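You operate a simulated robot arm through the tools that you are given. There is no shell and no other tool. Be economical: measure what you need, move in short steps, check, and stop when the job is done.

The job below is to be done with a simulated two-armed robot. You get a single attempt, and the scene is never put back.

Task
Open the linen freshener fully and stand it at the counter's washer end; shut and shelve the other.
Fine: hold each pot steady as you twist its top; the shut one goes on the lower wall shelf.
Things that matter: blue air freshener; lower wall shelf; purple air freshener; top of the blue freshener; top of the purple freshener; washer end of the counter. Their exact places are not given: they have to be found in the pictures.

The check looks at the end state, three seconds after you hand in, the way a careful person would. Anything else that was tipped, shoved, dropped, spilled or broken makes it a failure.

Robot
Two 7-joint arms with two-finger parallel grippers on one trunk, on a base that drives. Base frame: it is fixed to the floor where the robot stands at the start and does not move with it; the origin is under the middle of the robot, x ahead of it, y to its left, z up. Lengths are in mm, angles in degrees, forces in N, time in s.
The left shoulder is at the start at [50, 177, 1204], the right one opposite. With the tool pointing down near the work surface each hand reaches from about 220 to 700 mm from the robot's upright axis, wherever it stands, measured 20 degrees to its own side. Places, roughly: lower wall shelf [800, 0, 1200]; top of the blue freshener [500, 200, 1000]; top of the purple freshener [500, 0, 1000]; washer end of the counter [-1200, 1700, 900]. Payload 3.43 kg a hand.
The tool frame of a hand sits at the grasp point between the pads (the TCP): z along the fingers, y along the line on which they close. The tips reach 34 mm beyond it. The gripper opens to 128 mm. The fingers are 24 mm wide and 12 mm thick; the gripper's body (48 by 130 mm) begins 96 mm behind the TCP.
Orientation is that of the tool frame in the base frame, as a unit quaternion [x, y, z, w]. With the fingers straight down and closing along the base's y, the tool's x points along the base's -x, its y along +y and its z along -z.

Tools
- The arms move only by the tool nudge_tool. It takes "left_rows", "right_rows" or both (then of equal length, played together; a hand with none holds still); each is a list of rows, each a list of 3 entries, a list of its own where there are three numbers: the turn, a rotation vector about the tool's x, y, z in units of 90 degrees (1.0 is 90 degrees), then the shift along the tool's x, y, z in units of 100 mm (1.0 is 100 mm), then the finger opening in mm, from 0 to 128. In form: [[[rx, ry, rz], [tx, ty, tz], gripper], ...]. A call has 1 to 12 rows; each row is the pose to reach, as a shift and turn from the pose commanded when the call began, along the tool's axes at that moment. A call with a number of a shift or a turn outside -1 to 1 is refused whole. Each row takes 0.2 s and may step no farther than 50 mm and 8.6 degrees from the row before; otherwise, or with a gripper value out of range, the whole call is refused. Where a pose cannot be reached the arm comes as near as it can. A force on the tool above 50 N (or 10 N above the force at the start of the call, whichever is more), or a blocked arm, ends the call early, and 0.2 s more pass. Each finger travels about 108 mm/s and halts on what it meets, pressing with about 38 N; the grip force reading is that of the motor and also rises with nothing between the fingers. The clock runs only during rows and for 0.2 s after the last one: add rows that repeat a pose to give the fingers time. The reply holds the time, the measured pose of the TCP, the force on the tool along the base axes, the opening and the grip force, in the units named above and with some noise, with the torque about the TCP (base axes, N m) and any sound that the robot's microphone picked up, and new pictures: "pictures" is both (left out), scene, wrist or none (wrist: the cameras of the hands that moved).
- Cameras (640 x 400 px; columns grow to the right, rows downward): "scene" is now at [158.8, 8.4, 1375.2]; the picture's right is [0.08, -1.00, 0.00], its down [-0.49, -0.04, -0.87] and it looks along [0.87, 0.07, -0.49] (base axes); focal length 280 px, centre (320, 200). "left" rides on the left gripper at [76, 11, -160] in its tool frame; the picture's right is [-0.15, 0.99, 0.00], its down [-0.88, -0.13, -0.46] and it looks along [-0.45, -0.07, 0.89] (tool axes); focal length 234 px, centre (320, 200). "right" rides on the right gripper at [76, -11, -160] in its tool frame; the picture's right is [0.15, 0.99, 0.00], its down [-0.88, 0.13, -0.46] and it looks along [-0.45, 0.07, 0.89] (tool axes); focal length 234 px, centre (320, 200).
- lift_body(by): slides the trunk up (or, below 0, down) by that many mm; the arms and the scene camera ride with it, the base frame stays. It gives what a move gives, with no picture.
- steer(legs): drives the robot by 1 to 6 legs, each [ahead, turn to the left] in mm and degrees, along the robot's own axes; the way and the turn of a leg run together, so that a leg with both is an arc; at most 1500 mm and 180 degrees a leg. The arms and the cameras ride along, it lands a little off, and it stops where it bumps. It gives what a move gives, and a new picture of the scene camera.
- aim_head(pan, tilt): turns the head with the scene camera to pan (to the left, within 80 degrees either way) and tilt (down, from -29 to 69), counted from straight ahead of the robot. It gives what a move gives, and a new picture of the scene camera.
- point_at(camera, pixels): for up to 12 pixels [column, row] of the newest picture of that camera ("zoom" is the newest enlarged one), the place [x, y, z] in the base frame of the surface seen there, good to about 3 mm. The clock stands still meanwhile.
- enlarge(camera, box): a new picture of the part [left, top, right, bottom] of that camera's present view, enlarged. The clock stands still meanwhile.
- close_job(): hands the job in; it is judged then, once.

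Keep the steps short. Do not move on a guess: measure, check each grasp and each placing, and mend mistakes. In all there are 80 turns and 260 pictures (those below and enlarged ones count). Leave the grippers open and the arms clear of the work at the hand-in unless told otherwise, and finish with a single line.

The tools are called after ">>>" as name(argument=value, ...) on one line, values as JSON. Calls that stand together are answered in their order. nudge_tool: Moves the arms, as the interface text tells. Its arguments: {"type":"object","properties":{"left_rows":{"type":"array","items":{"type":"array"}},"right_rows":{"type":"array","items":{"type":"array"}},"pictures":{"type":"string","enum":["both","scene","wrist","none"]}},"required":[]} The other tools are called the same way: lift_body (by) slides the trunk up or down; steer (legs) drives the base; aim_head (pan, tilt) turns the head that bears the scene camera; point_at (camera, pixels) gives the place of the surface under pixels of a picture; enlarge (camera, box) takes an enlarged picture of a part of a camera's view; close_job () hands the job in.

At the start:

```text
time: 0.0
left_ee_pos: [379.2, 224.3, 1149.9]
left_ee_rot: [-0.001, 1.0, -0.001, 0.0]
left_ft_force: [-0.3, 0.1, -0.1]
left_ft_torque: [-0.02, -0.02, 0.01]
left_width: 127.9
left_finger_force: 0.0
right_ee_pos: [561.2, -157.5, 1000.0]
right_ee_rot: [0.0, 1.0, 0.0, 0.0]
right_ft_force: [-0.6, 0.1, -0.3]
right_ft_torque: [0.01, -0.01, 0.0]
right_width: 128.1
right_finger_force: 0.0
trunk travel left (down, up): [-375.0, 26.0]
robot x, y, heading: [0.8, -2.4, -0.0]
head pan, tilt: [4.5, 29.3]
```

scene: 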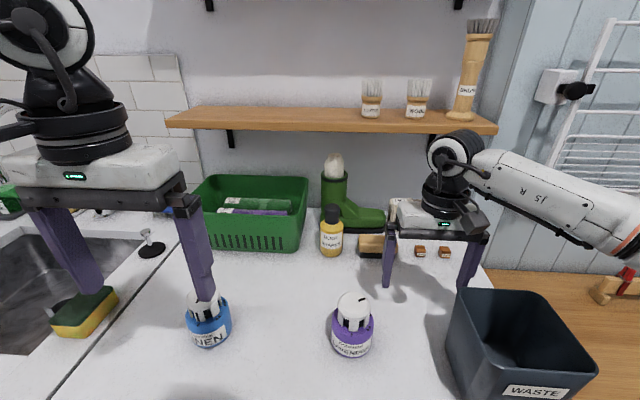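
right: 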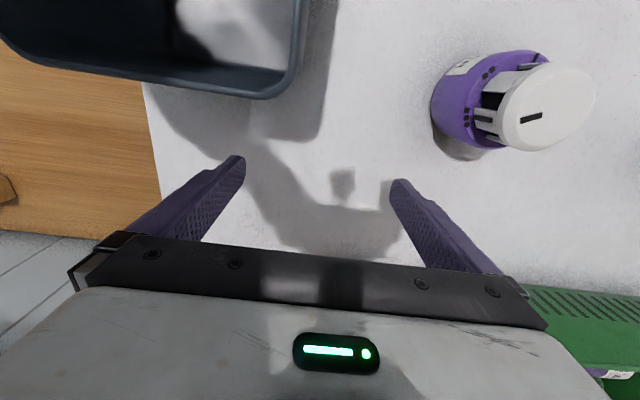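
left: 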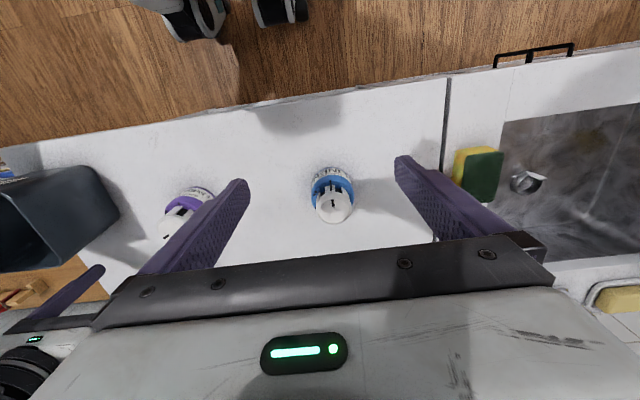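

I see a blue pot labelled "...NEN" near (208,325) and a purple one near (352,330). First I'll enlarge both and measure them.

>>> enlarge(camera="scene", box=[150, 260, 278, 360])

>>> enlarge(camera="scene", box=[290, 270, 418, 370])

>>> point_at(camera="scene", pixels=[[352, 302], [352, 330], [352, 348], [208, 310], [208, 335], [340, 375], [250, 115], [330, 120], [335, 129], [230, 330], [370, 100], [480, 310]])

>>> enlarge(camera="right", box=[400, 30, 620, 170])

>>> enlarge(camera="left", box=[270, 140, 398, 240])

```text
4.00 times, centred on (214, 310) of scene
```

zoom: 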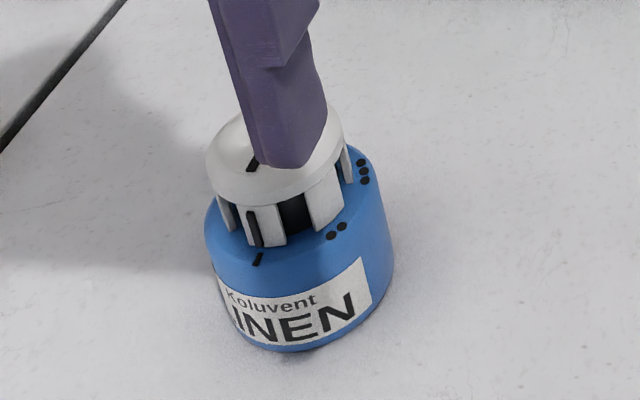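

```text
4.00 times, centred on (354, 320) of scene
```

zoom: 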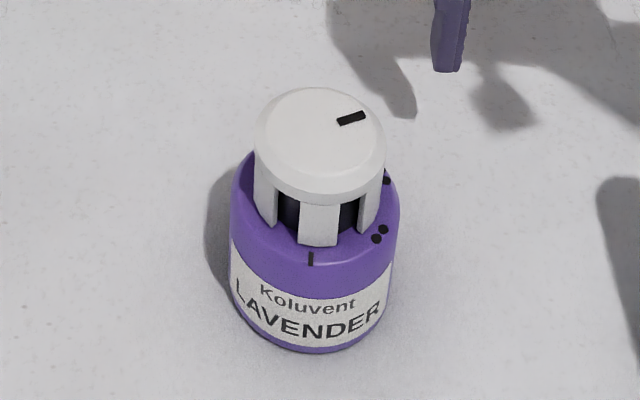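

```text
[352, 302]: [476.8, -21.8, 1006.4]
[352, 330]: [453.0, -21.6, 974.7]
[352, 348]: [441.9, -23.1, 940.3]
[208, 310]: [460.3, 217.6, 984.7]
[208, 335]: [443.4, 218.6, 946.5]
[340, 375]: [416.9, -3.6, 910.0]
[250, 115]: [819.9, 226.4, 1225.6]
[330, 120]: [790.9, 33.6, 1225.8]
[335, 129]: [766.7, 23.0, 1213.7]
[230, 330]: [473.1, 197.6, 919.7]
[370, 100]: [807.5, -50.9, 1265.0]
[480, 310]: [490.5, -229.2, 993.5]
```

```text
2.86 times, centred on (510, 100) of right
```

zoom: 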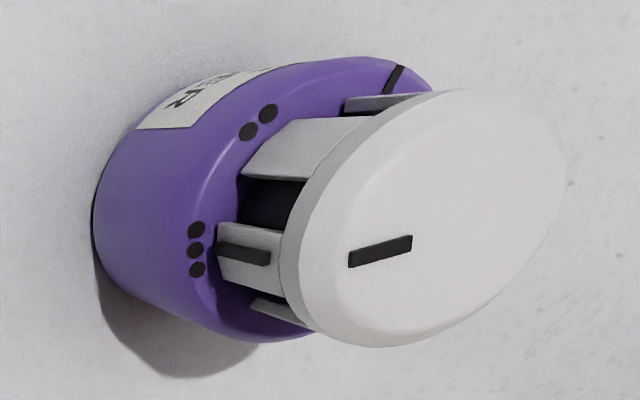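

```text
4.00 times, centred on (334, 190) of left
```

zoom: 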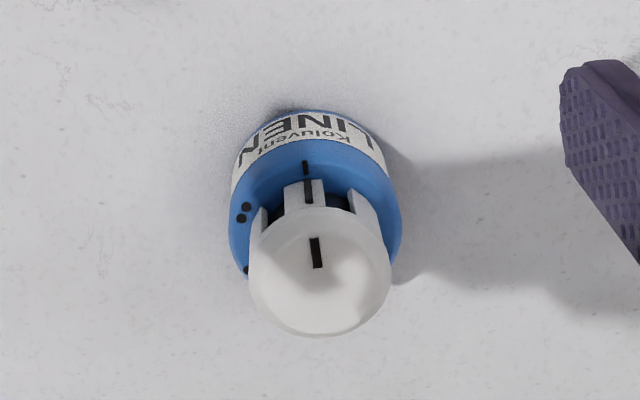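

Caps carry a bar mark; bodies carry one bar, two dots and three dots. Blue points to the bar (shut), purple to three dots (open). Now I look left for the washer end.

>>> aim_head(pan=80, tilt=20)

>>> aim_head(pan=45, tilt=25)

```text
time: 1.5
left_ee_pos: [379.8, 224.0, 1149.3]
left_ee_rot: [-0.002, 1.0, 0.0, 0.001]
left_ft_force: [0.0, 0.7, 0.1]
left_ft_torque: [-0.01, -0.02, -0.02]
left_width: 128.0
left_finger_force: 0.1
right_ee_pos: [560.9, -157.9, 999.5]
right_ee_rot: [0.0, 1.0, 0.0, 0.0]
right_ft_force: [-0.4, 0.3, 1.2]
right_ft_torque: [-0.01, 0.0, 0.01]
right_width: 128.1
right_finger_force: 0.0
trunk travel left (down, up): [-375.0, 26.0]
robot x, y, heading: [1.0, -2.4, -0.0]
head pan, tilt: [80.0, 20.0]
```

scene: 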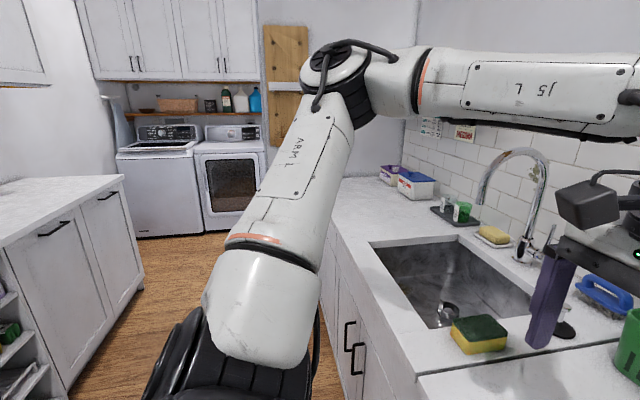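

```text
time: 2.5
left_ee_pos: [379.6, 225.2, 1150.5]
left_ee_rot: [-0.001, 1.0, 0.0, 0.001]
left_ft_force: [0.7, 0.2, -0.2]
left_ft_torque: [0.03, 0.02, 0.0]
left_width: 127.9
left_finger_force: 0.1
right_ee_pos: [560.4, -157.5, 999.8]
right_ee_rot: [-0.001, 1.0, 0.0, -0.001]
right_ft_force: [0.5, -0.3, -0.5]
right_ft_torque: [0.0, 0.01, 0.01]
right_width: 128.2
right_finger_force: 0.1
trunk travel left (down, up): [-375.0, 26.0]
robot x, y, heading: [0.6, 1.9, -0.1]
head pan, tilt: [45.0, 25.0]
```

scene: 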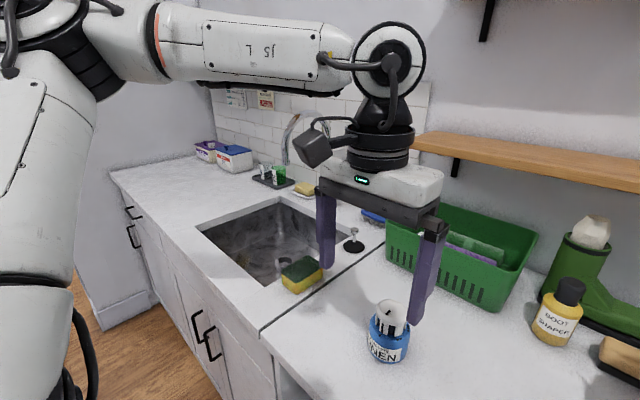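

A second white counter (island) stands behind-left with the washer beyond it. I measure both counters' far ends.

>>> point_at(camera="scene", pixels=[[112, 172], [215, 155], [200, 185], [265, 330]])

>>> aim_head(pan=80, tilt=20)

>>> point_at(camera="scene", pixels=[[121, 180], [80, 190], [40, 200], [20, 185], [5, 240], [40, 178], [155, 170], [225, 165], [370, 190]])

>>> enlarge(camera="scene", box=[0, 60, 320, 260])

```text
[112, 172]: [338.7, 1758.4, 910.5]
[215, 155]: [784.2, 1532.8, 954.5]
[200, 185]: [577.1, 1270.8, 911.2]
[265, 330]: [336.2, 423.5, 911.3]
```

```text
time: 3.5
left_ee_pos: [378.8, 224.1, 1150.8]
left_ee_rot: [0.0, 1.0, 0.0, 0.0]
left_ft_force: [0.4, 1.0, 0.9]
left_ft_torque: [0.01, -0.03, -0.01]
left_width: 128.2
left_finger_force: 0.0
right_ee_pos: [559.9, -156.9, 1000.8]
right_ee_rot: [0.0, 1.0, 0.0, 0.0]
right_ft_force: [-0.3, -0.4, 0.0]
right_ft_torque: [0.0, 0.01, -0.01]
right_width: 127.9
right_finger_force: 0.1
trunk travel left (down, up): [-375.0, 26.0]
robot x, y, heading: [1.2, 1.3, -0.1]
head pan, tilt: [80.0, 20.0]
```

scene: 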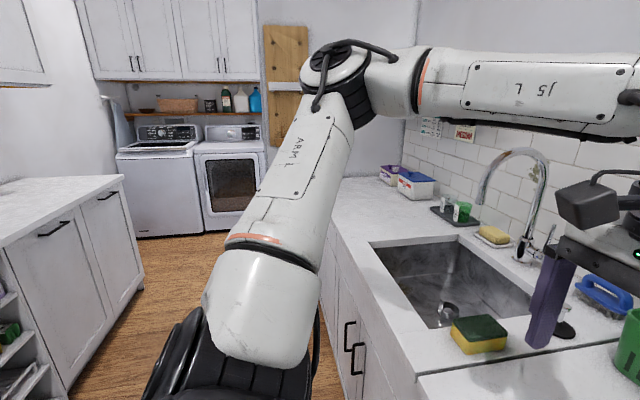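

```text
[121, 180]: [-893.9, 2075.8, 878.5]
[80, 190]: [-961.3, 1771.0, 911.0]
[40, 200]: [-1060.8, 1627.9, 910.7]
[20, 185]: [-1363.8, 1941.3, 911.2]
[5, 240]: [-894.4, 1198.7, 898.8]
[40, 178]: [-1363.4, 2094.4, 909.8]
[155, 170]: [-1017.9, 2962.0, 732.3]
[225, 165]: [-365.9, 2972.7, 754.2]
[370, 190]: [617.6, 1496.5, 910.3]
```

```text
2.00 times, centred on (160, 160) of scene
```

zoom: 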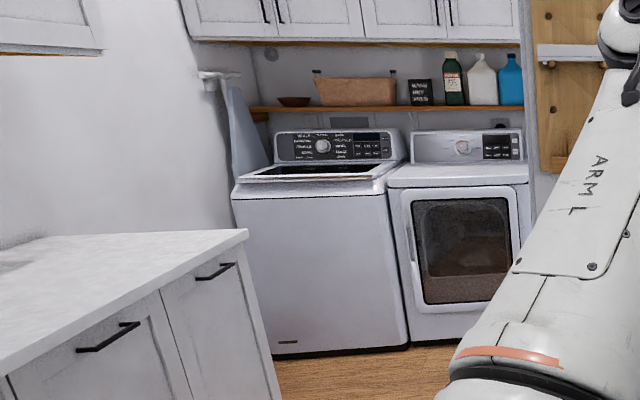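

The island's washer end is at x<-894, y≈2070, z≈911. Now I look at the pots closely to measure them.

>>> aim_head(pan=12, tilt=50)

>>> enlarge(camera="scene", box=[160, 100, 480, 300])

```text
time: 4.9
left_ee_pos: [378.5, 223.9, 1149.6]
left_ee_rot: [0.0, 1.0, 0.0, 0.001]
left_ft_force: [-0.3, 0.5, -0.6]
left_ft_torque: [0.0, 0.01, -0.01]
left_width: 128.1
left_finger_force: 0.1
right_ee_pos: [560.6, -157.2, 1000.3]
right_ee_rot: [0.0, 1.0, 0.0, 0.0]
right_ft_force: [-0.1, 0.1, -0.1]
right_ft_torque: [0.02, 0.01, 0.05]
right_width: 128.1
right_finger_force: 0.0
trunk travel left (down, up): [-375.0, 26.0]
robot x, y, heading: [2.8, -2.3, -0.2]
head pan, tilt: [12.0, 50.0]
```

scene: 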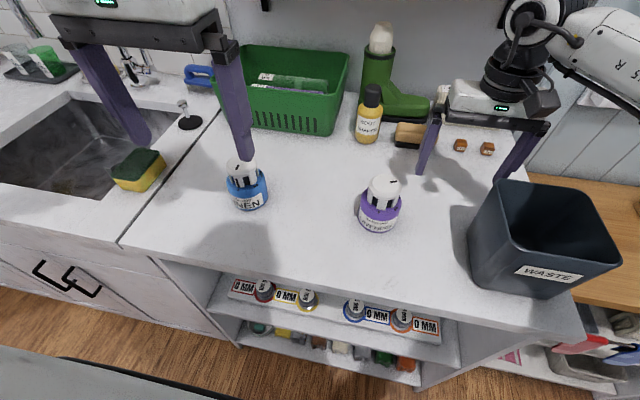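

```text
2.00 times, centred on (320, 200) of scene
```

zoom: 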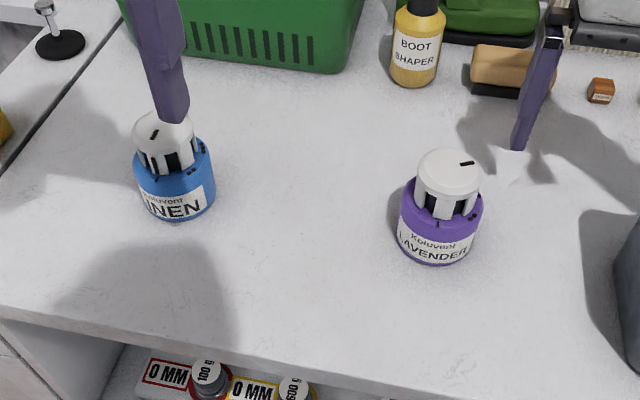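

>>> enlarge(camera="scene", box=[340, 165, 420, 240])

>>> enlarge(camera="scene", box=[208, 140, 288, 215])

```text
5.33 times, centred on (380, 202) of scene
```

zoom: 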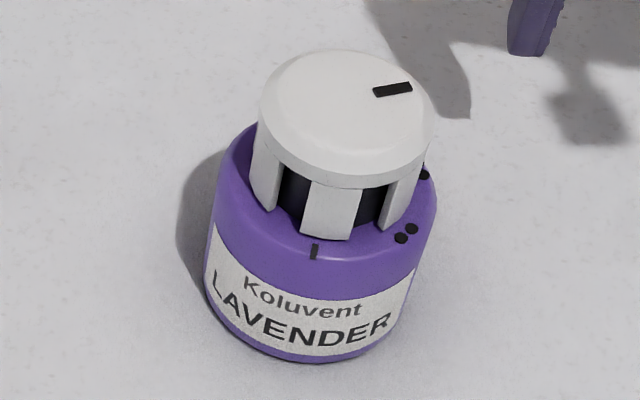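

```text
5.33 times, centred on (248, 178) of scene
```

zoom: 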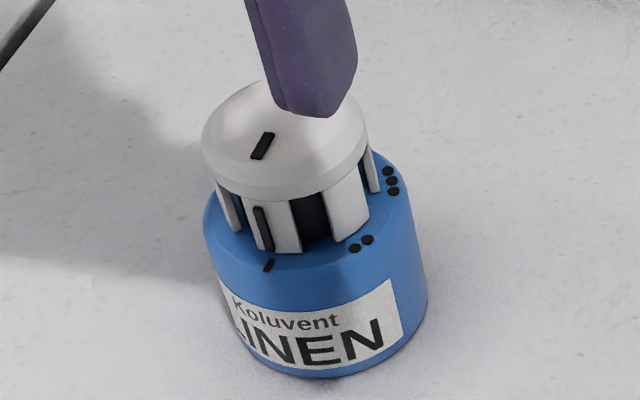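

>>> point_at(camera="zoom", pixels=[[262, 145], [215, 145], [262, 165], [290, 185], [345, 130], [268, 265], [361, 244], [391, 182], [215, 230], [410, 230], [311, 260], [311, 350]])

>>> enlarge(camera="scene", box=[340, 165, 420, 240])

>>> point_at(camera="zoom", pixels=[[345, 110], [266, 105], [426, 105], [345, 57], [340, 160], [395, 90], [313, 252], [406, 233], [424, 174], [310, 345], [330, 210], [216, 190]])

```text
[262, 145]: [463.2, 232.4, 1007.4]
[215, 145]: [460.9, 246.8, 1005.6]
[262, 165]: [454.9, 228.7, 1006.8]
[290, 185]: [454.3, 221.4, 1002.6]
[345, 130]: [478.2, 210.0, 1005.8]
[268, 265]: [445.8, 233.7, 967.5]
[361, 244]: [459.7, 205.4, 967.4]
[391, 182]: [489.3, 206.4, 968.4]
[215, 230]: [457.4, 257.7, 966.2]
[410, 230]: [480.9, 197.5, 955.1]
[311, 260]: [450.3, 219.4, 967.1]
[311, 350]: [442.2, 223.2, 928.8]
```

```text
5.33 times, centred on (380, 202) of scene
```

zoom: 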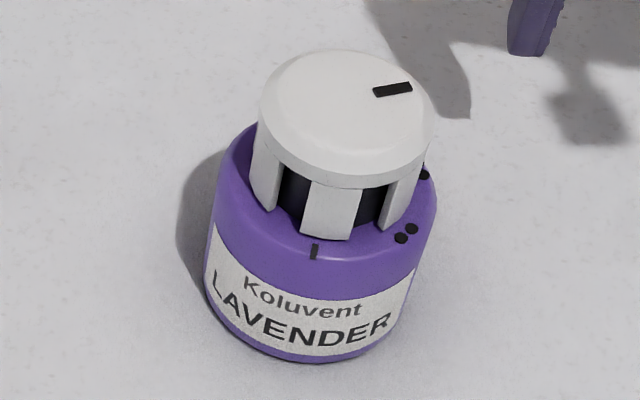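

```text
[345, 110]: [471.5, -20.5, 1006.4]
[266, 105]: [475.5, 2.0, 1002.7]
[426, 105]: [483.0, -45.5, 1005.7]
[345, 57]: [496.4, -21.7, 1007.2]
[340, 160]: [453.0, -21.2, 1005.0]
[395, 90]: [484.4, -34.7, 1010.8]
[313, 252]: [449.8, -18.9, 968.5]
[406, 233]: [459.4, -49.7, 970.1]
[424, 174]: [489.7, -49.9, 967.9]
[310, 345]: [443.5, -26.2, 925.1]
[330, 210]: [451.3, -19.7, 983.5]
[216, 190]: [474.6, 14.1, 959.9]
```

Measured: purple axis ≈ (475,-22), blue axis ≈ (474,228); body 910–968 high, ~68 wide; cap ~48 wide, top 1007. Marks turn ~125° from bar to three dots, opening anticlockwise from above. Plan: left hand tilted 60° holds the purple body from the front, right hand twists the cap from above. First, I tilt the left and raise and yaw the right.

>>> nudge_tool(left_rows=[[[0, -0.083, 0], [0, -0.12, 0], 128], [[0, -0.167, 0], [0, -0.25, 0], 128], [[0, -0.25, 0], [0, -0.37, 0], 128], [[0, -0.333, 0], [0, -0.5, 0], 128], [[0, -0.417, 0], [0, -0.62, 0], 128], [[0, -0.5, 0], [0, -0.75, 0], 128], [[0, -0.583, 0], [0, -0.87, 0], 128], [[0, -0.667, 0], [0, -1.0, 0], 128]], right_rows=[[[0, 0, -0.086], [0, 0, -0.12], 100], [[0, 0, -0.172], [0, 0, -0.25], 100], [[0, 0, -0.259], [0, 0, -0.37], 100], [[0, 0, -0.345], [0, 0, -0.5], 100], [[0, 0, -0.431], [0, 0, -0.62], 100], [[0, 0, -0.517], [0, 0, -0.75], 100], [[0, 0, -0.604], [0, 0, -0.87], 100], [[0, 0, -0.69], [0, 0, -1.0], 100]], pictures="scene")

```text
time: 6.7
left_ee_pos: [421.3, 117.6, 1175.0]
left_ee_rot: [-0.001, 0.865, -0.002, 0.502]
left_ft_force: [-0.2, 0.6, -0.4]
left_ft_torque: [-0.04, -0.03, -0.07]
left_width: 128.0
left_finger_force: 0.0
left hand out of reach, approached as far as the arm can: row 6, 7, 8
right_ee_pos: [448.8, -173.9, 1126.6]
right_ee_rot: [-0.472, 0.882, -0.009, 0.007]
right_ft_force: [0.4, -0.6, 0.9]
right_ft_torque: [-0.03, -0.02, 0.03]
right_width: 100.3
right_finger_force: 0.0
right hand out of reach, approached as far as the arm can: row 5, 6, 7, 8
trunk travel left (down, up): [-375.0, 26.0]
robot x, y, heading: [1.0, -3.5, 0.1]
head pan, tilt: [12.0, 50.0]
```

scene: 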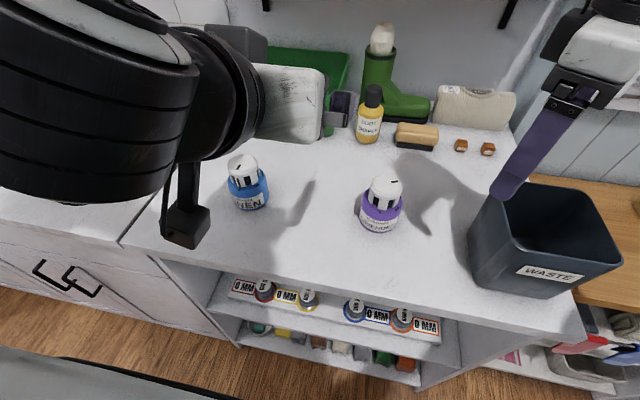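

Tilted left hand reached (421,118,1175). The open fingers are wide enough to come down around the pot vertically, so I bring the left hand above purple's axis while the right moves aside.

>>> nudge_tool(left_rows=[[[0, 0, 0], [0.15, -0.22, 0.24], 128], [[0, 0, 0], [0.3, -0.45, 0.48], 128], [[0, 0, 0], [0.45, -0.67, 0.73], 128], [[0, 0, 0], [0.6, -0.9, 0.97], 128]], right_rows=[[[0, 0, 0], [0.13, -0.08, 0], 100], [[0, 0, 0], [0.26, -0.16, 0], 100], [[0, 0, 0], [0.39, -0.24, 0], 100], [[0, 0, 0], [0.5, -0.33, 0], 100]], pictures="both")

```text
time: 7.7
left_ee_pos: [477.3, 107.4, 1102.6]
left_ee_rot: [0.0, 0.866, 0.0, 0.501]
left_ft_force: [-0.3, -0.2, -0.1]
left_ft_torque: [0.01, -0.02, 0.0]
left_width: 128.2
left_finger_force: 0.0
left hand out of reach, approached as far as the arm can: row 1, 2, 3, 4
right_ee_pos: [422.8, -214.0, 1123.4]
right_ee_rot: [-0.47, 0.883, -0.01, 0.009]
right_ft_force: [-0.3, -0.2, -0.9]
right_ft_torque: [-0.01, 0.0, 0.02]
right_width: 100.1
right_finger_force: 0.1
right hand out of reach, approached as far as the arm can: row 1, 2, 3, 4
trunk travel left (down, up): [-375.0, 26.0]
robot x, y, heading: [-2.3, 0.7, -0.0]
head pan, tilt: [12.0, 50.0]
```

scene: 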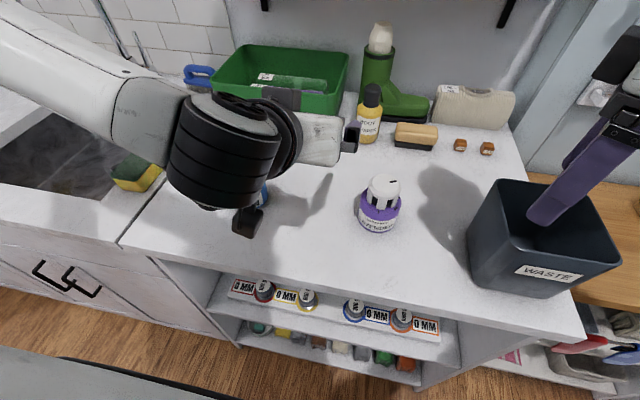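
right: 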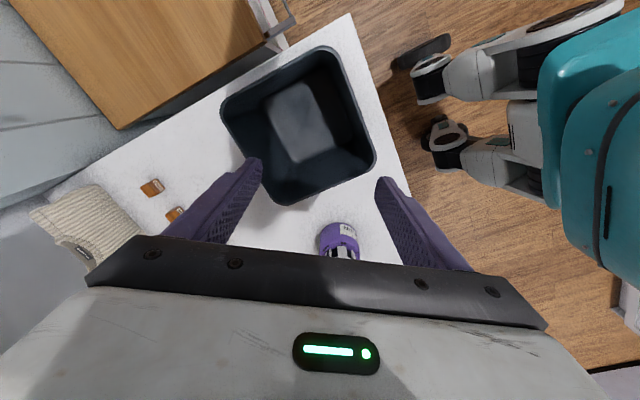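
left: 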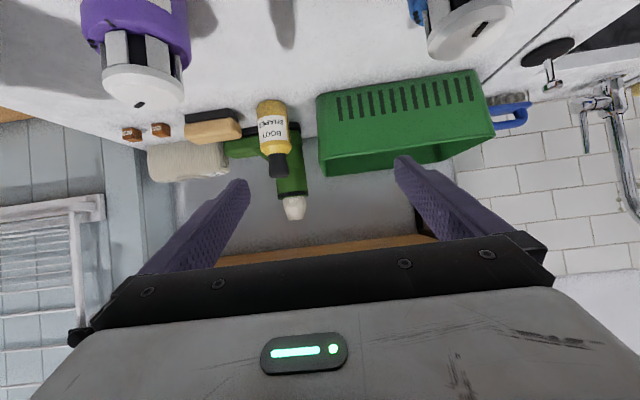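

The wrist is too folded close to the body. I back the robot 130 mm to give the tilted arm room.

>>> steer(legs=[[-130, 0]])

```text
time: 9.0
left_ee_pos: [348.3, 107.5, 1104.0]
left_ee_rot: [-0.001, 0.865, 0.0, 0.501]
left_ft_force: [0.1, 0.2, 0.1]
left_ft_torque: [0.0, -0.01, -0.03]
left_width: 128.1
left_finger_force: 0.0
right_ee_pos: [294.0, -213.4, 1122.9]
right_ee_rot: [-0.47, 0.882, -0.009, 0.008]
right_ft_force: [0.1, 0.0, -0.5]
right_ft_torque: [-0.02, -0.04, -0.04]
right_width: 100.0
right_finger_force: 0.1
trunk travel left (down, up): [-375.0, 26.0]
robot x, y, heading: [-125.9, 3.7, -0.2]
head pan, tilt: [12.0, 50.0]
```

scene: 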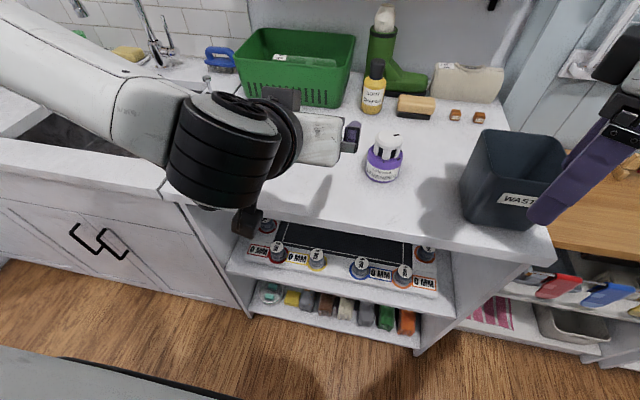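

Now yaw the left hand 25° to the right and move toward purple, staying high.

>>> nudge_tool(left_rows=[[[0.06, 0, 0.035], [-0.07, -0.2, 0.13], 128], [[0.12, 0, 0.07], [-0.15, -0.4, 0.26], 128], [[0.18, 0, 0.104], [-0.22, -0.6, 0.39], 128], [[0.241, 0, 0.139], [-0.3, -0.8, 0.52], 128]], pictures="scene")

```text
time: 10.0
left_ee_pos: [411.2, 29.3, 1104.7]
left_ee_rot: [0.188, 0.845, -0.108, 0.489]
left_ft_force: [-0.7, -0.1, 0.4]
left_ft_torque: [0.0, 0.02, 0.01]
left_width: 128.1
left_finger_force: 0.0
right_ee_pos: [294.5, -213.1, 1123.7]
right_ee_rot: [-0.469, 0.883, -0.009, 0.007]
right_ft_force: [0.3, -0.2, -0.6]
right_ft_torque: [0.0, 0.0, 0.0]
right_width: 99.9
right_finger_force: 0.0
trunk travel left (down, up): [-375.0, 26.0]
robot x, y, heading: [-130.6, -2.9, -0.0]
head pan, tilt: [12.0, 50.0]
```

scene: 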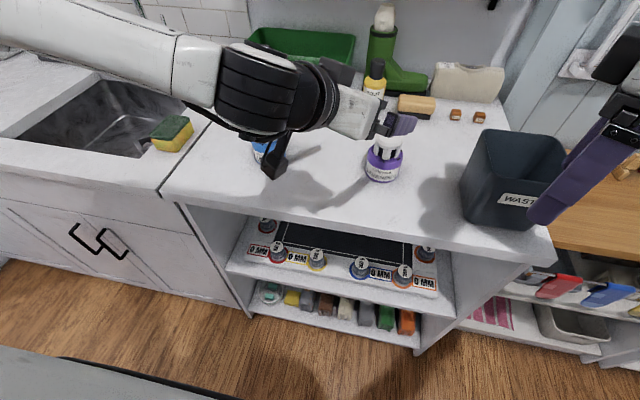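

The turn worked. Now advance over purple at z≈1045, tips above the cap.

>>> nudge_tool(left_rows=[[[0, 0, 0], [0.04, -0.06, 0.33], 128], [[0, 0, 0], [0.08, -0.13, 0.66], 128], [[0, 0, 0], [0.12, -0.196, 0.985], 128]], pictures="both")

```text
time: 10.8
left_ee_pos: [446.2, 45.3, 1076.4]
left_ee_rot: [0.187, 0.845, -0.109, 0.488]
left_ft_force: [0.3, -0.7, 0.7]
left_ft_torque: [0.01, -0.01, 0.02]
left_width: 127.8
left_finger_force: 0.0
left hand out of reach, approached as far as the arm can: row 1, 2, 3
right_ee_pos: [296.1, -213.3, 1122.9]
right_ee_rot: [-0.47, 0.883, -0.009, 0.008]
right_ft_force: [0.0, 0.4, 0.8]
right_ft_torque: [0.0, 0.01, -0.03]
right_width: 100.2
right_finger_force: 0.0
trunk travel left (down, up): [-375.0, 26.0]
robot x, y, heading: [-131.3, -0.6, -0.1]
head pan, tilt: [12.0, 50.0]
```

scene: 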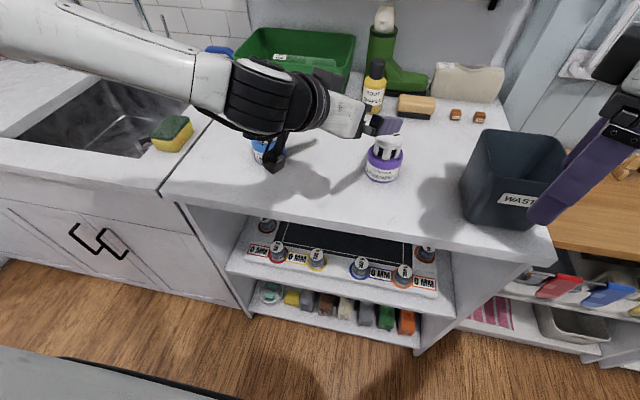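
left: 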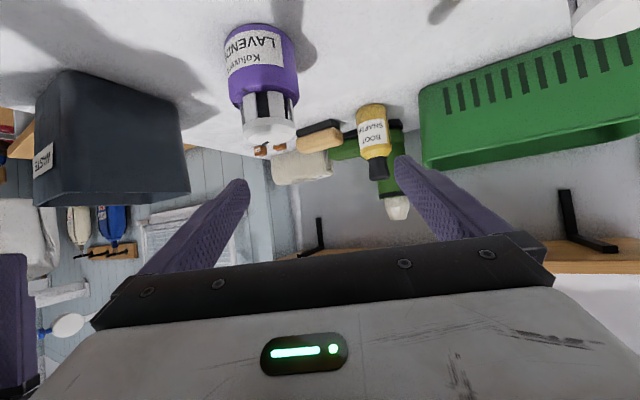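

Still limited; the forearm comes in from the left, so I yaw the hand another 30° to the right to line up with it while moving over.

>>> nudge_tool(left_rows=[[[0.072, 0, 0.041], [0, 0, 0], 128], [[0.145, 0, 0.083], [0, 0, 0], 128], [[0.217, 0, 0.125], [-0.06, -0.16, 0.17], 128], [[0.289, 0, 0.166], [-0.12, -0.32, 0.35], 128], [[0.289, 0, 0.166], [-0.186, -0.484, 0.523], 128]], pictures="scene")

```text
time: 12.0
left_ee_pos: [456.1, 3.4, 1077.1]
left_ee_rot: [0.398, 0.769, -0.231, 0.444]
left_ft_force: [-0.2, -0.2, 0.7]
left_ft_torque: [0.01, -0.01, 0.04]
left_width: 128.2
left_finger_force: 0.1
left hand out of reach, approached as far as the arm can: row 4, 5
right_ee_pos: [294.4, -213.0, 1123.5]
right_ee_rot: [-0.47, 0.883, -0.009, 0.009]
right_ft_force: [0.0, -0.1, 0.2]
right_ft_torque: [-0.01, -0.02, 0.0]
right_width: 100.0
right_finger_force: 0.0
trunk travel left (down, up): [-375.0, 26.0]
robot x, y, heading: [-129.5, 2.5, 0.1]
head pan, tilt: [12.0, 50.0]
```

scene: 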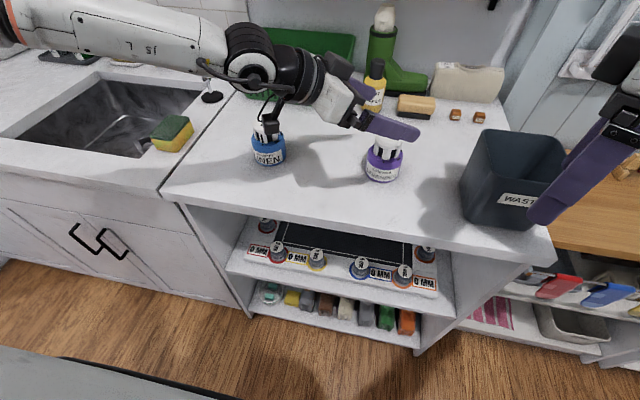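

Reach seems limited by height rather than place (the right hand behaved so too). I go a little lower, to z≈1047, still above the cap, toward purple's axis.

>>> nudge_tool(left_rows=[[[0, 0, 0], [0.05, 0, 0.21], 128], [[0, 0, 0], [0.1, 0.01, 0.42], 128], [[0, 0, 0], [0.1, 0.01, 0.42], 128]], pictures="both")

```text
time: 12.8
left_ee_pos: [453.0, 8.6, 1062.1]
left_ee_rot: [0.398, 0.768, -0.232, 0.446]
left_ft_force: [0.2, -0.3, 0.8]
left_ft_torque: [-0.01, -0.02, -0.01]
left_width: 128.2
left_finger_force: 0.1
left hand out of reach, approached as far as the arm can: row 1, 2, 3
right_ee_pos: [294.0, -213.0, 1123.3]
right_ee_rot: [-0.47, 0.883, -0.009, 0.008]
right_ft_force: [-0.2, -0.1, 0.3]
right_ft_torque: [0.03, -0.01, 0.0]
right_width: 99.9
right_finger_force: 0.1
trunk travel left (down, up): [-375.0, 26.0]
robot x, y, heading: [-128.6, -0.2, 0.1]
head pan, tilt: [12.0, 50.0]
```

scene: 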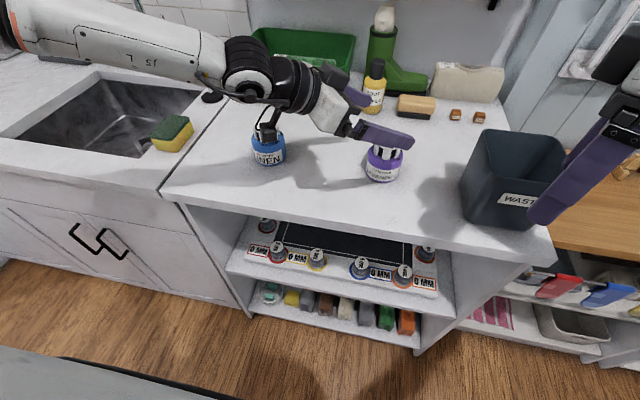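
left: 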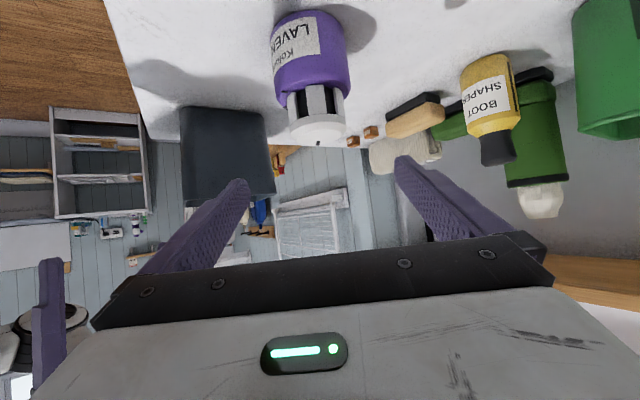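

Lowering makes it worse, so relative to the shoulder the tilted hand prefers being higher. I raise the left hand 80 mm, then will lower the trunk.

>>> nudge_tool(left_rows=[[[0, 0, 0], [-0.35, 0, -0.2], 128], [[0, 0, 0], [-0.69, 0, -0.4], 128], [[0, 0, 0], [-0.9, 0, -0.52], 128]], pictures="none")

>>> lift_body(by=-80)

```text
time: 13.6
left_ee_pos: [451.8, 8.2, 1165.7]
left_ee_rot: [0.398, 0.769, -0.23, 0.445]
left_ft_force: [-0.1, -0.3, -1.0]
left_ft_torque: [0.0, 0.0, -0.03]
left_width: 128.0
left_finger_force: 0.0
right_ee_pos: [293.9, -215.1, 1123.5]
right_ee_rot: [-0.47, 0.882, -0.01, 0.009]
right_ft_force: [0.1, 0.3, 0.0]
right_ft_torque: [0.02, 0.03, -0.01]
right_width: 99.8
right_finger_force: 0.0
trunk travel left (down, up): [-375.0, 26.0]
robot x, y, heading: [-127.9, -1.8, -0.1]
head pan, tilt: [12.0, 50.0]
```

```text
time: 14.7
left_ee_pos: [451.0, 7.4, 1086.0]
left_ee_rot: [0.397, 0.769, -0.229, 0.445]
left_ft_force: [0.1, -0.1, 0.2]
left_ft_torque: [-0.02, 0.0, 0.0]
left_width: 128.1
left_finger_force: 0.1
right_ee_pos: [293.7, -213.4, 1043.9]
right_ee_rot: [-0.47, 0.882, -0.01, 0.009]
right_ft_force: [0.0, 0.0, -0.9]
right_ft_torque: [0.0, 0.02, -0.04]
right_width: 99.7
right_finger_force: 0.0
trunk travel left (down, up): [-295.0, 106.0]
robot x, y, heading: [-129.7, -2.3, -0.1]
head pan, tilt: [12.0, 50.0]
```

Now try for (475,-22,1050) again.

>>> nudge_tool(left_rows=[[[0, 0, 0], [0.06, 0.015, 0.25], 128], [[0, 0, 0], [0.125, 0.03, 0.5], 128]], pictures="scene")

```text
time: 15.3
left_ee_pos: [467.3, -7.1, 1053.7]
left_ee_rot: [0.397, 0.768, -0.231, 0.446]
left_ft_force: [-0.5, 0.7, 0.0]
left_ft_torque: [-0.03, 0.0, -0.01]
left_width: 127.9
left_finger_force: 0.1
left hand out of reach, approached as far as the arm can: row 2
right_ee_pos: [294.2, -213.7, 1043.4]
right_ee_rot: [-0.47, 0.882, -0.009, 0.008]
right_ft_force: [0.5, -0.2, 0.4]
right_ft_torque: [-0.02, -0.02, 0.02]
right_width: 100.1
right_finger_force: 0.0
trunk travel left (down, up): [-295.0, 106.0]
robot x, y, heading: [-126.8, -1.2, 0.2]
head pan, tilt: [12.0, 50.0]
```

scene: 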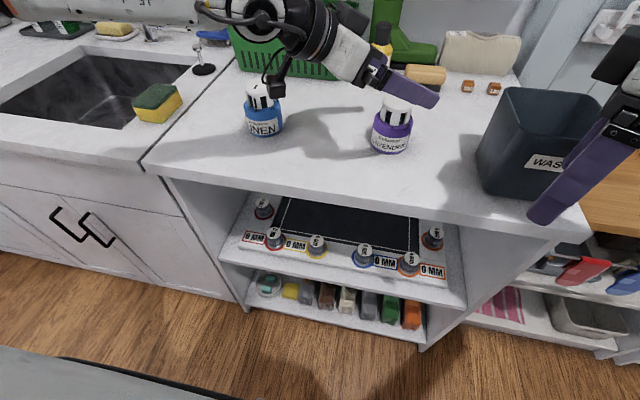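

Lowering the trunk helps the left. Next I test whether the yaw was what limited the right hand: turn it back to neutral and advance.

>>> nudge_tool(right_rows=[[[0, 0, 0.08], [-0.08, -0.07, -0.05], 100], [[0, 0, 0.16], [-0.15, -0.14, -0.1], 100], [[0, 0, 0.24], [-0.23, -0.2, -0.15], 100], [[0, 0, 0.32], [-0.3, -0.27, -0.2], 100], [[0, 0, 0.4], [-0.38, -0.34, -0.25], 100], [[0, 0, 0.48], [-0.46, -0.41, -0.3], 100], [[0, 0, 0.56], [-0.53, -0.48, -0.35], 100], [[0, 0, 0.62], [-0.61, -0.55, -0.4], 100]], pictures="none")

>>> nudge_tool(right_rows=[[[0, 0, 0], [-0.33, 0, 0], 100], [[0, 0, 0], [-0.66, 0, 0], 100], [[0, 0, 0], [-1.0, 0, 0], 100]], pictures="scene")

```text
time: 16.6
left_ee_pos: [465.1, -7.7, 1054.9]
left_ee_rot: [0.397, 0.768, -0.23, 0.446]
left_ft_force: [-0.6, -0.1, 0.2]
left_ft_torque: [0.03, -0.02, -0.02]
left_width: 128.1
left_finger_force: 0.1
right_ee_pos: [337.9, -199.5, 1064.9]
right_ee_rot: [-0.166, 0.986, -0.007, -0.006]
right_ft_force: [-8.4, 3.9, -5.9]
right_ft_torque: [0.37, 0.36, -0.36]
right_width: 96.7
right_finger_force: 0.1
trunk travel left (down, up): [-295.0, 106.0]
robot x, y, heading: [-128.9, -3.3, -0.1]
head pan, tilt: [12.0, 50.0]
stopped in row 6 (right hand): the force on the tool passed its limit (the readings are from after the stop); the commanded pose is now the measured one
```

```text
time: 16.9
left_ee_pos: [464.8, -7.5, 1055.4]
left_ee_rot: [0.398, 0.768, -0.23, 0.446]
left_ft_force: [0.4, 0.1, -0.1]
left_ft_torque: [-0.06, 0.01, -0.05]
left_width: 128.0
left_finger_force: 0.2
right_ee_pos: [340.2, -199.4, 1063.9]
right_ee_rot: [-0.163, 0.986, -0.011, -0.024]
right_ft_force: [-24.9, -1.5, 7.5]
right_ft_torque: [-0.5, 0.42, -1.33]
right_width: 96.0
right_finger_force: 0.0
trunk travel left (down, up): [-295.0, 106.0]
robot x, y, heading: [-129.7, -2.7, -0.1]
head pan, tilt: [12.0, 50.0]
stopped in row 1 (right hand): the force on the tool passed its limit (the readings are from after the stop); the commanded pose is now the measured one
```

scene: 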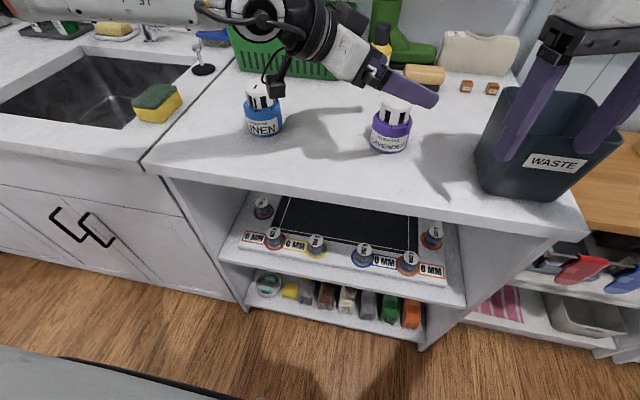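

The right fingers touched the bin's rim (it stands taller than I took it). I back off at once, then rise.

>>> nudge_tool(right_rows=[[[0, 0, 0], [0.15, 0, 0], 96], [[0, 0, 0], [0.3, 0, -0.2], 96], [[0, 0, 0], [0.3, 0, -0.6], 96], [[0, 0, 0], [0.3, 0, -1.0], 96]], pictures="scene")

>>> enlarge(camera="scene", box=[440, 40, 640, 230])

>>> point_at(camera="scene", pixels=[[505, 92], [490, 140], [500, 185], [540, 160], [560, 95], [600, 110], [478, 165], [560, 200]])

```text
time: 17.9
left_ee_pos: [465.3, -7.9, 1052.4]
left_ee_rot: [0.397, 0.768, -0.23, 0.446]
left_ft_force: [-0.1, 0.4, 0.3]
left_ft_torque: [-0.02, -0.02, 0.02]
left_width: 128.2
left_finger_force: 0.2
right_ee_pos: [317.3, -206.8, 1164.1]
right_ee_rot: [-0.164, 0.986, -0.009, -0.02]
right_ft_force: [0.6, 0.6, 0.3]
right_ft_torque: [0.03, 0.0, -0.03]
right_width: 95.9
right_finger_force: 0.1
trunk travel left (down, up): [-295.0, 106.0]
robot x, y, heading: [-125.9, 1.1, -0.3]
head pan, tilt: [12.0, 50.0]
```

scene: 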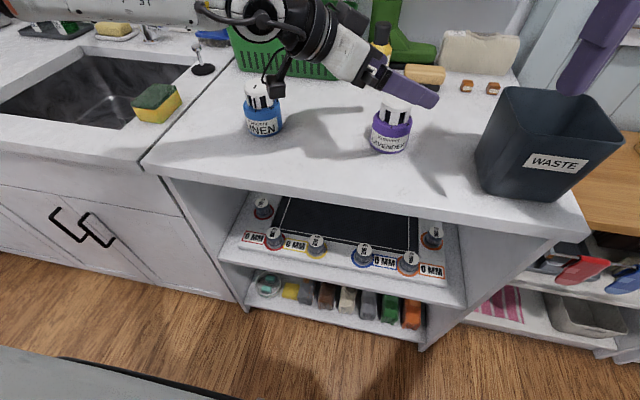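

```text
2.11 times, centred on (540, 135) of scene
```

zoom: 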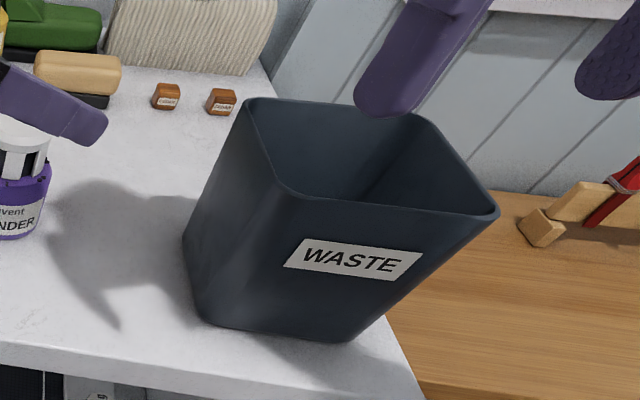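

```text
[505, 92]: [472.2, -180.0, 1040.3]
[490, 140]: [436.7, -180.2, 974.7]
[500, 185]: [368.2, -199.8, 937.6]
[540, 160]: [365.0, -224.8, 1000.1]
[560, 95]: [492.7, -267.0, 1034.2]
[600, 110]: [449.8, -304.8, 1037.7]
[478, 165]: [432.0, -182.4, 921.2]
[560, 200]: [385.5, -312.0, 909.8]
```

The bin (rim z≈1040) stands where it was. I keep the right hand above 1100 from here and test its forward reach at this trunk height.

>>> nudge_tool(right_rows=[[[0, 0, 0.07], [-0.33, 0.03, 0], 100], [[0, 0, 0.14], [-0.66, 0.06, 0], 100], [[0, 0, 0.21], [-0.98, 0.09, 0], 100]], pictures="none")

>>> nudge_tool(right_rows=[[[0, 0, 0], [-0.3, 0.1, 0], 100], [[0, 0, 0], [-0.5, 0.3, 0], 100]], pictures="scene")

```text
time: 18.8
left_ee_pos: [466.3, -7.9, 1052.8]
left_ee_rot: [0.396, 0.769, -0.23, 0.446]
left_ft_force: [0.0, -0.2, 0.6]
left_ft_torque: [-0.01, 0.01, -0.01]
left_width: 128.1
left_finger_force: 0.0
right_ee_pos: [410.3, -166.4, 1156.4]
right_ee_rot: [0.003, 1.0, -0.013, -0.02]
right_ft_force: [0.0, 0.5, -0.6]
right_ft_torque: [-0.01, 0.0, 0.01]
right_width: 100.1
right_finger_force: 0.0
trunk travel left (down, up): [-295.0, 106.0]
robot x, y, heading: [-131.3, 0.0, 0.0]
head pan, tilt: [12.0, 50.0]
```

```text
time: 19.4
left_ee_pos: [466.3, -10.0, 1053.3]
left_ee_rot: [0.397, 0.769, -0.23, 0.446]
left_ft_force: [-0.1, 0.2, 0.9]
left_ft_torque: [0.01, 0.01, -0.01]
left_width: 128.0
left_finger_force: 0.0
right_ee_pos: [448.9, -141.1, 1146.5]
right_ee_rot: [0.001, 1.0, -0.013, -0.018]
right_ft_force: [1.0, 0.1, -0.2]
right_ft_torque: [0.03, 0.0, 0.02]
right_width: 99.7
right_finger_force: 0.0
right hand out of reach, approached as far as the arm can: row 2
trunk travel left (down, up): [-295.0, 106.0]
robot x, y, heading: [-129.1, 0.1, -0.3]
head pan, tilt: [12.0, 50.0]
```

scene: 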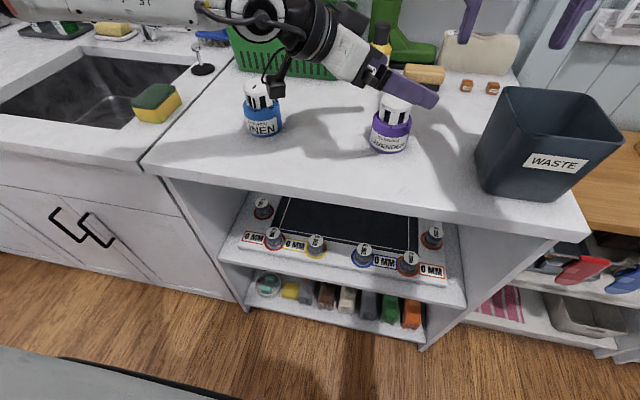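

At neutral yaw the right hand reaches well at shoulder height; the yaw was the limit. So I can lower the trunk further. First, left up 110 and right back off the bin.

>>> nudge_tool(left_rows=[[[0, 0, 0], [-0.3, 0, -0.18], 128], [[0, 0, 0], [-0.6, 0, -0.36], 128], [[0, 0, 0], [-0.95, 0, -0.55], 128]], right_rows=[[[0, 0, 0], [0.4, 0, 0], 100], [[0, 0, 0], [0.8, 0, 0], 100], [[0, 0, 0], [1.0, 0, 0], 100]], pictures="none")

>>> nudge_tool(right_rows=[[[0, 0, 0], [0.3, 0, 0], 100], [[0, 0, 0], [0.6, 0, 0], 100]], pictures="none")

>>> lift_body(by=-110)

```text
time: 20.1
left_ee_pos: [455.7, -13.6, 1162.0]
left_ee_rot: [0.395, 0.77, -0.228, 0.446]
left_ft_force: [-0.6, 0.8, 0.7]
left_ft_torque: [0.01, 0.0, -0.01]
left_width: 127.9
left_finger_force: 0.1
left hand out of reach, approached as far as the arm can: row 2, 3
right_ee_pos: [347.7, -142.3, 1152.6]
right_ee_rot: [0.002, 1.0, -0.012, -0.018]
right_ft_force: [0.0, -0.7, -0.4]
right_ft_torque: [-0.02, 0.02, -0.02]
right_width: 99.8
right_finger_force: 0.0
trunk travel left (down, up): [-295.0, 106.0]
robot x, y, heading: [-128.3, -0.5, -0.1]
head pan, tilt: [12.0, 50.0]
```

```text
time: 20.8
left_ee_pos: [456.2, -14.0, 1161.6]
left_ee_rot: [0.395, 0.769, -0.229, 0.447]
left_ft_force: [-0.1, 0.1, -0.3]
left_ft_torque: [0.0, 0.02, 0.01]
left_width: 127.9
left_finger_force: 0.1
right_ee_pos: [287.6, -141.4, 1152.9]
right_ee_rot: [0.002, 1.0, -0.011, -0.019]
right_ft_force: [-0.2, 0.0, -0.2]
right_ft_torque: [0.0, 0.0, -0.02]
right_width: 99.9
right_finger_force: 0.0
trunk travel left (down, up): [-295.0, 106.0]
robot x, y, heading: [-133.5, 2.1, 0.0]
head pan, tilt: [12.0, 50.0]
```

```text
time: 22.2
left_ee_pos: [458.1, -14.5, 1051.7]
left_ee_rot: [0.394, 0.77, -0.228, 0.448]
left_ft_force: [0.1, -0.2, -0.4]
left_ft_torque: [-0.02, 0.0, 0.02]
left_width: 128.1
left_finger_force: 0.0
right_ee_pos: [289.0, -141.6, 1043.9]
right_ee_rot: [0.001, 1.0, -0.012, -0.018]
right_ft_force: [0.2, 0.7, -0.3]
right_ft_torque: [-0.02, -0.01, -0.01]
right_width: 100.1
right_finger_force: 0.0
trunk travel left (down, up): [-185.0, 216.0]
robot x, y, heading: [-132.2, 2.2, -0.3]
head pan, tilt: [12.0, 50.0]
```

Now align the left over purple's axis and look.

>>> nudge_tool(left_rows=[[[0, 0, 0], [-0.065, 0.093, 0.152], 128], [[0, 0, 0], [-0.065, 0.093, 0.152], 128]], pictures="both")

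>>> enlarge(camera="scene", box=[300, 40, 460, 140])

```text
time: 22.8
left_ee_pos: [461.1, -14.0, 1048.0]
left_ee_rot: [0.393, 0.77, -0.227, 0.448]
left_ft_force: [0.1, -0.3, -0.3]
left_ft_torque: [0.01, -0.01, -0.05]
left_width: 128.1
left_finger_force: 0.0
left hand out of reach, approached as far as the arm can: row 1, 2
right_ee_pos: [289.8, -141.6, 1042.9]
right_ee_rot: [0.001, 1.0, -0.012, -0.019]
right_ft_force: [0.2, 0.6, 0.2]
right_ft_torque: [0.01, 0.02, -0.01]
right_width: 100.0
right_finger_force: 0.0
trunk travel left (down, up): [-185.0, 216.0]
robot x, y, heading: [-128.8, -0.3, -0.1]
head pan, tilt: [12.0, 50.0]
```

scene: 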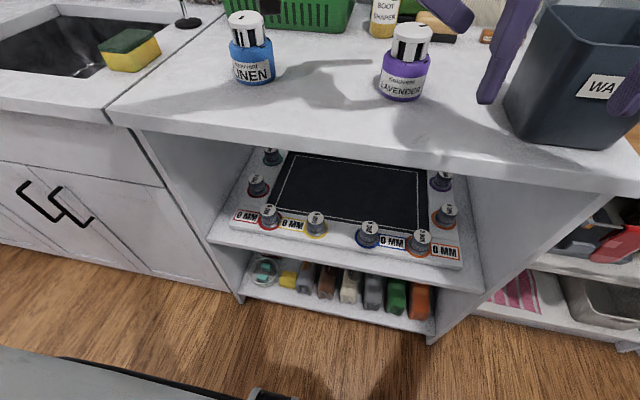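
left: 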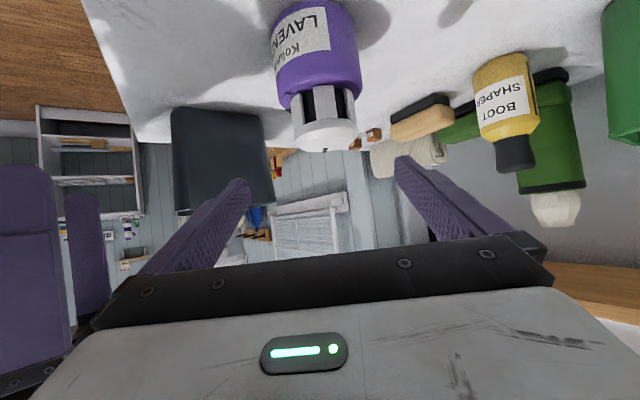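

```text
4.00 times, centred on (380, 90) of scene
```

zoom: 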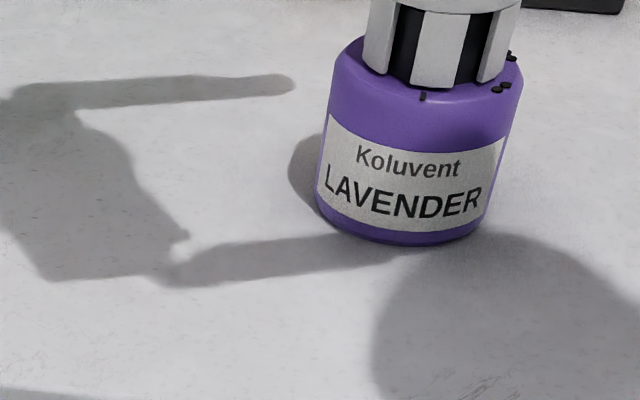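

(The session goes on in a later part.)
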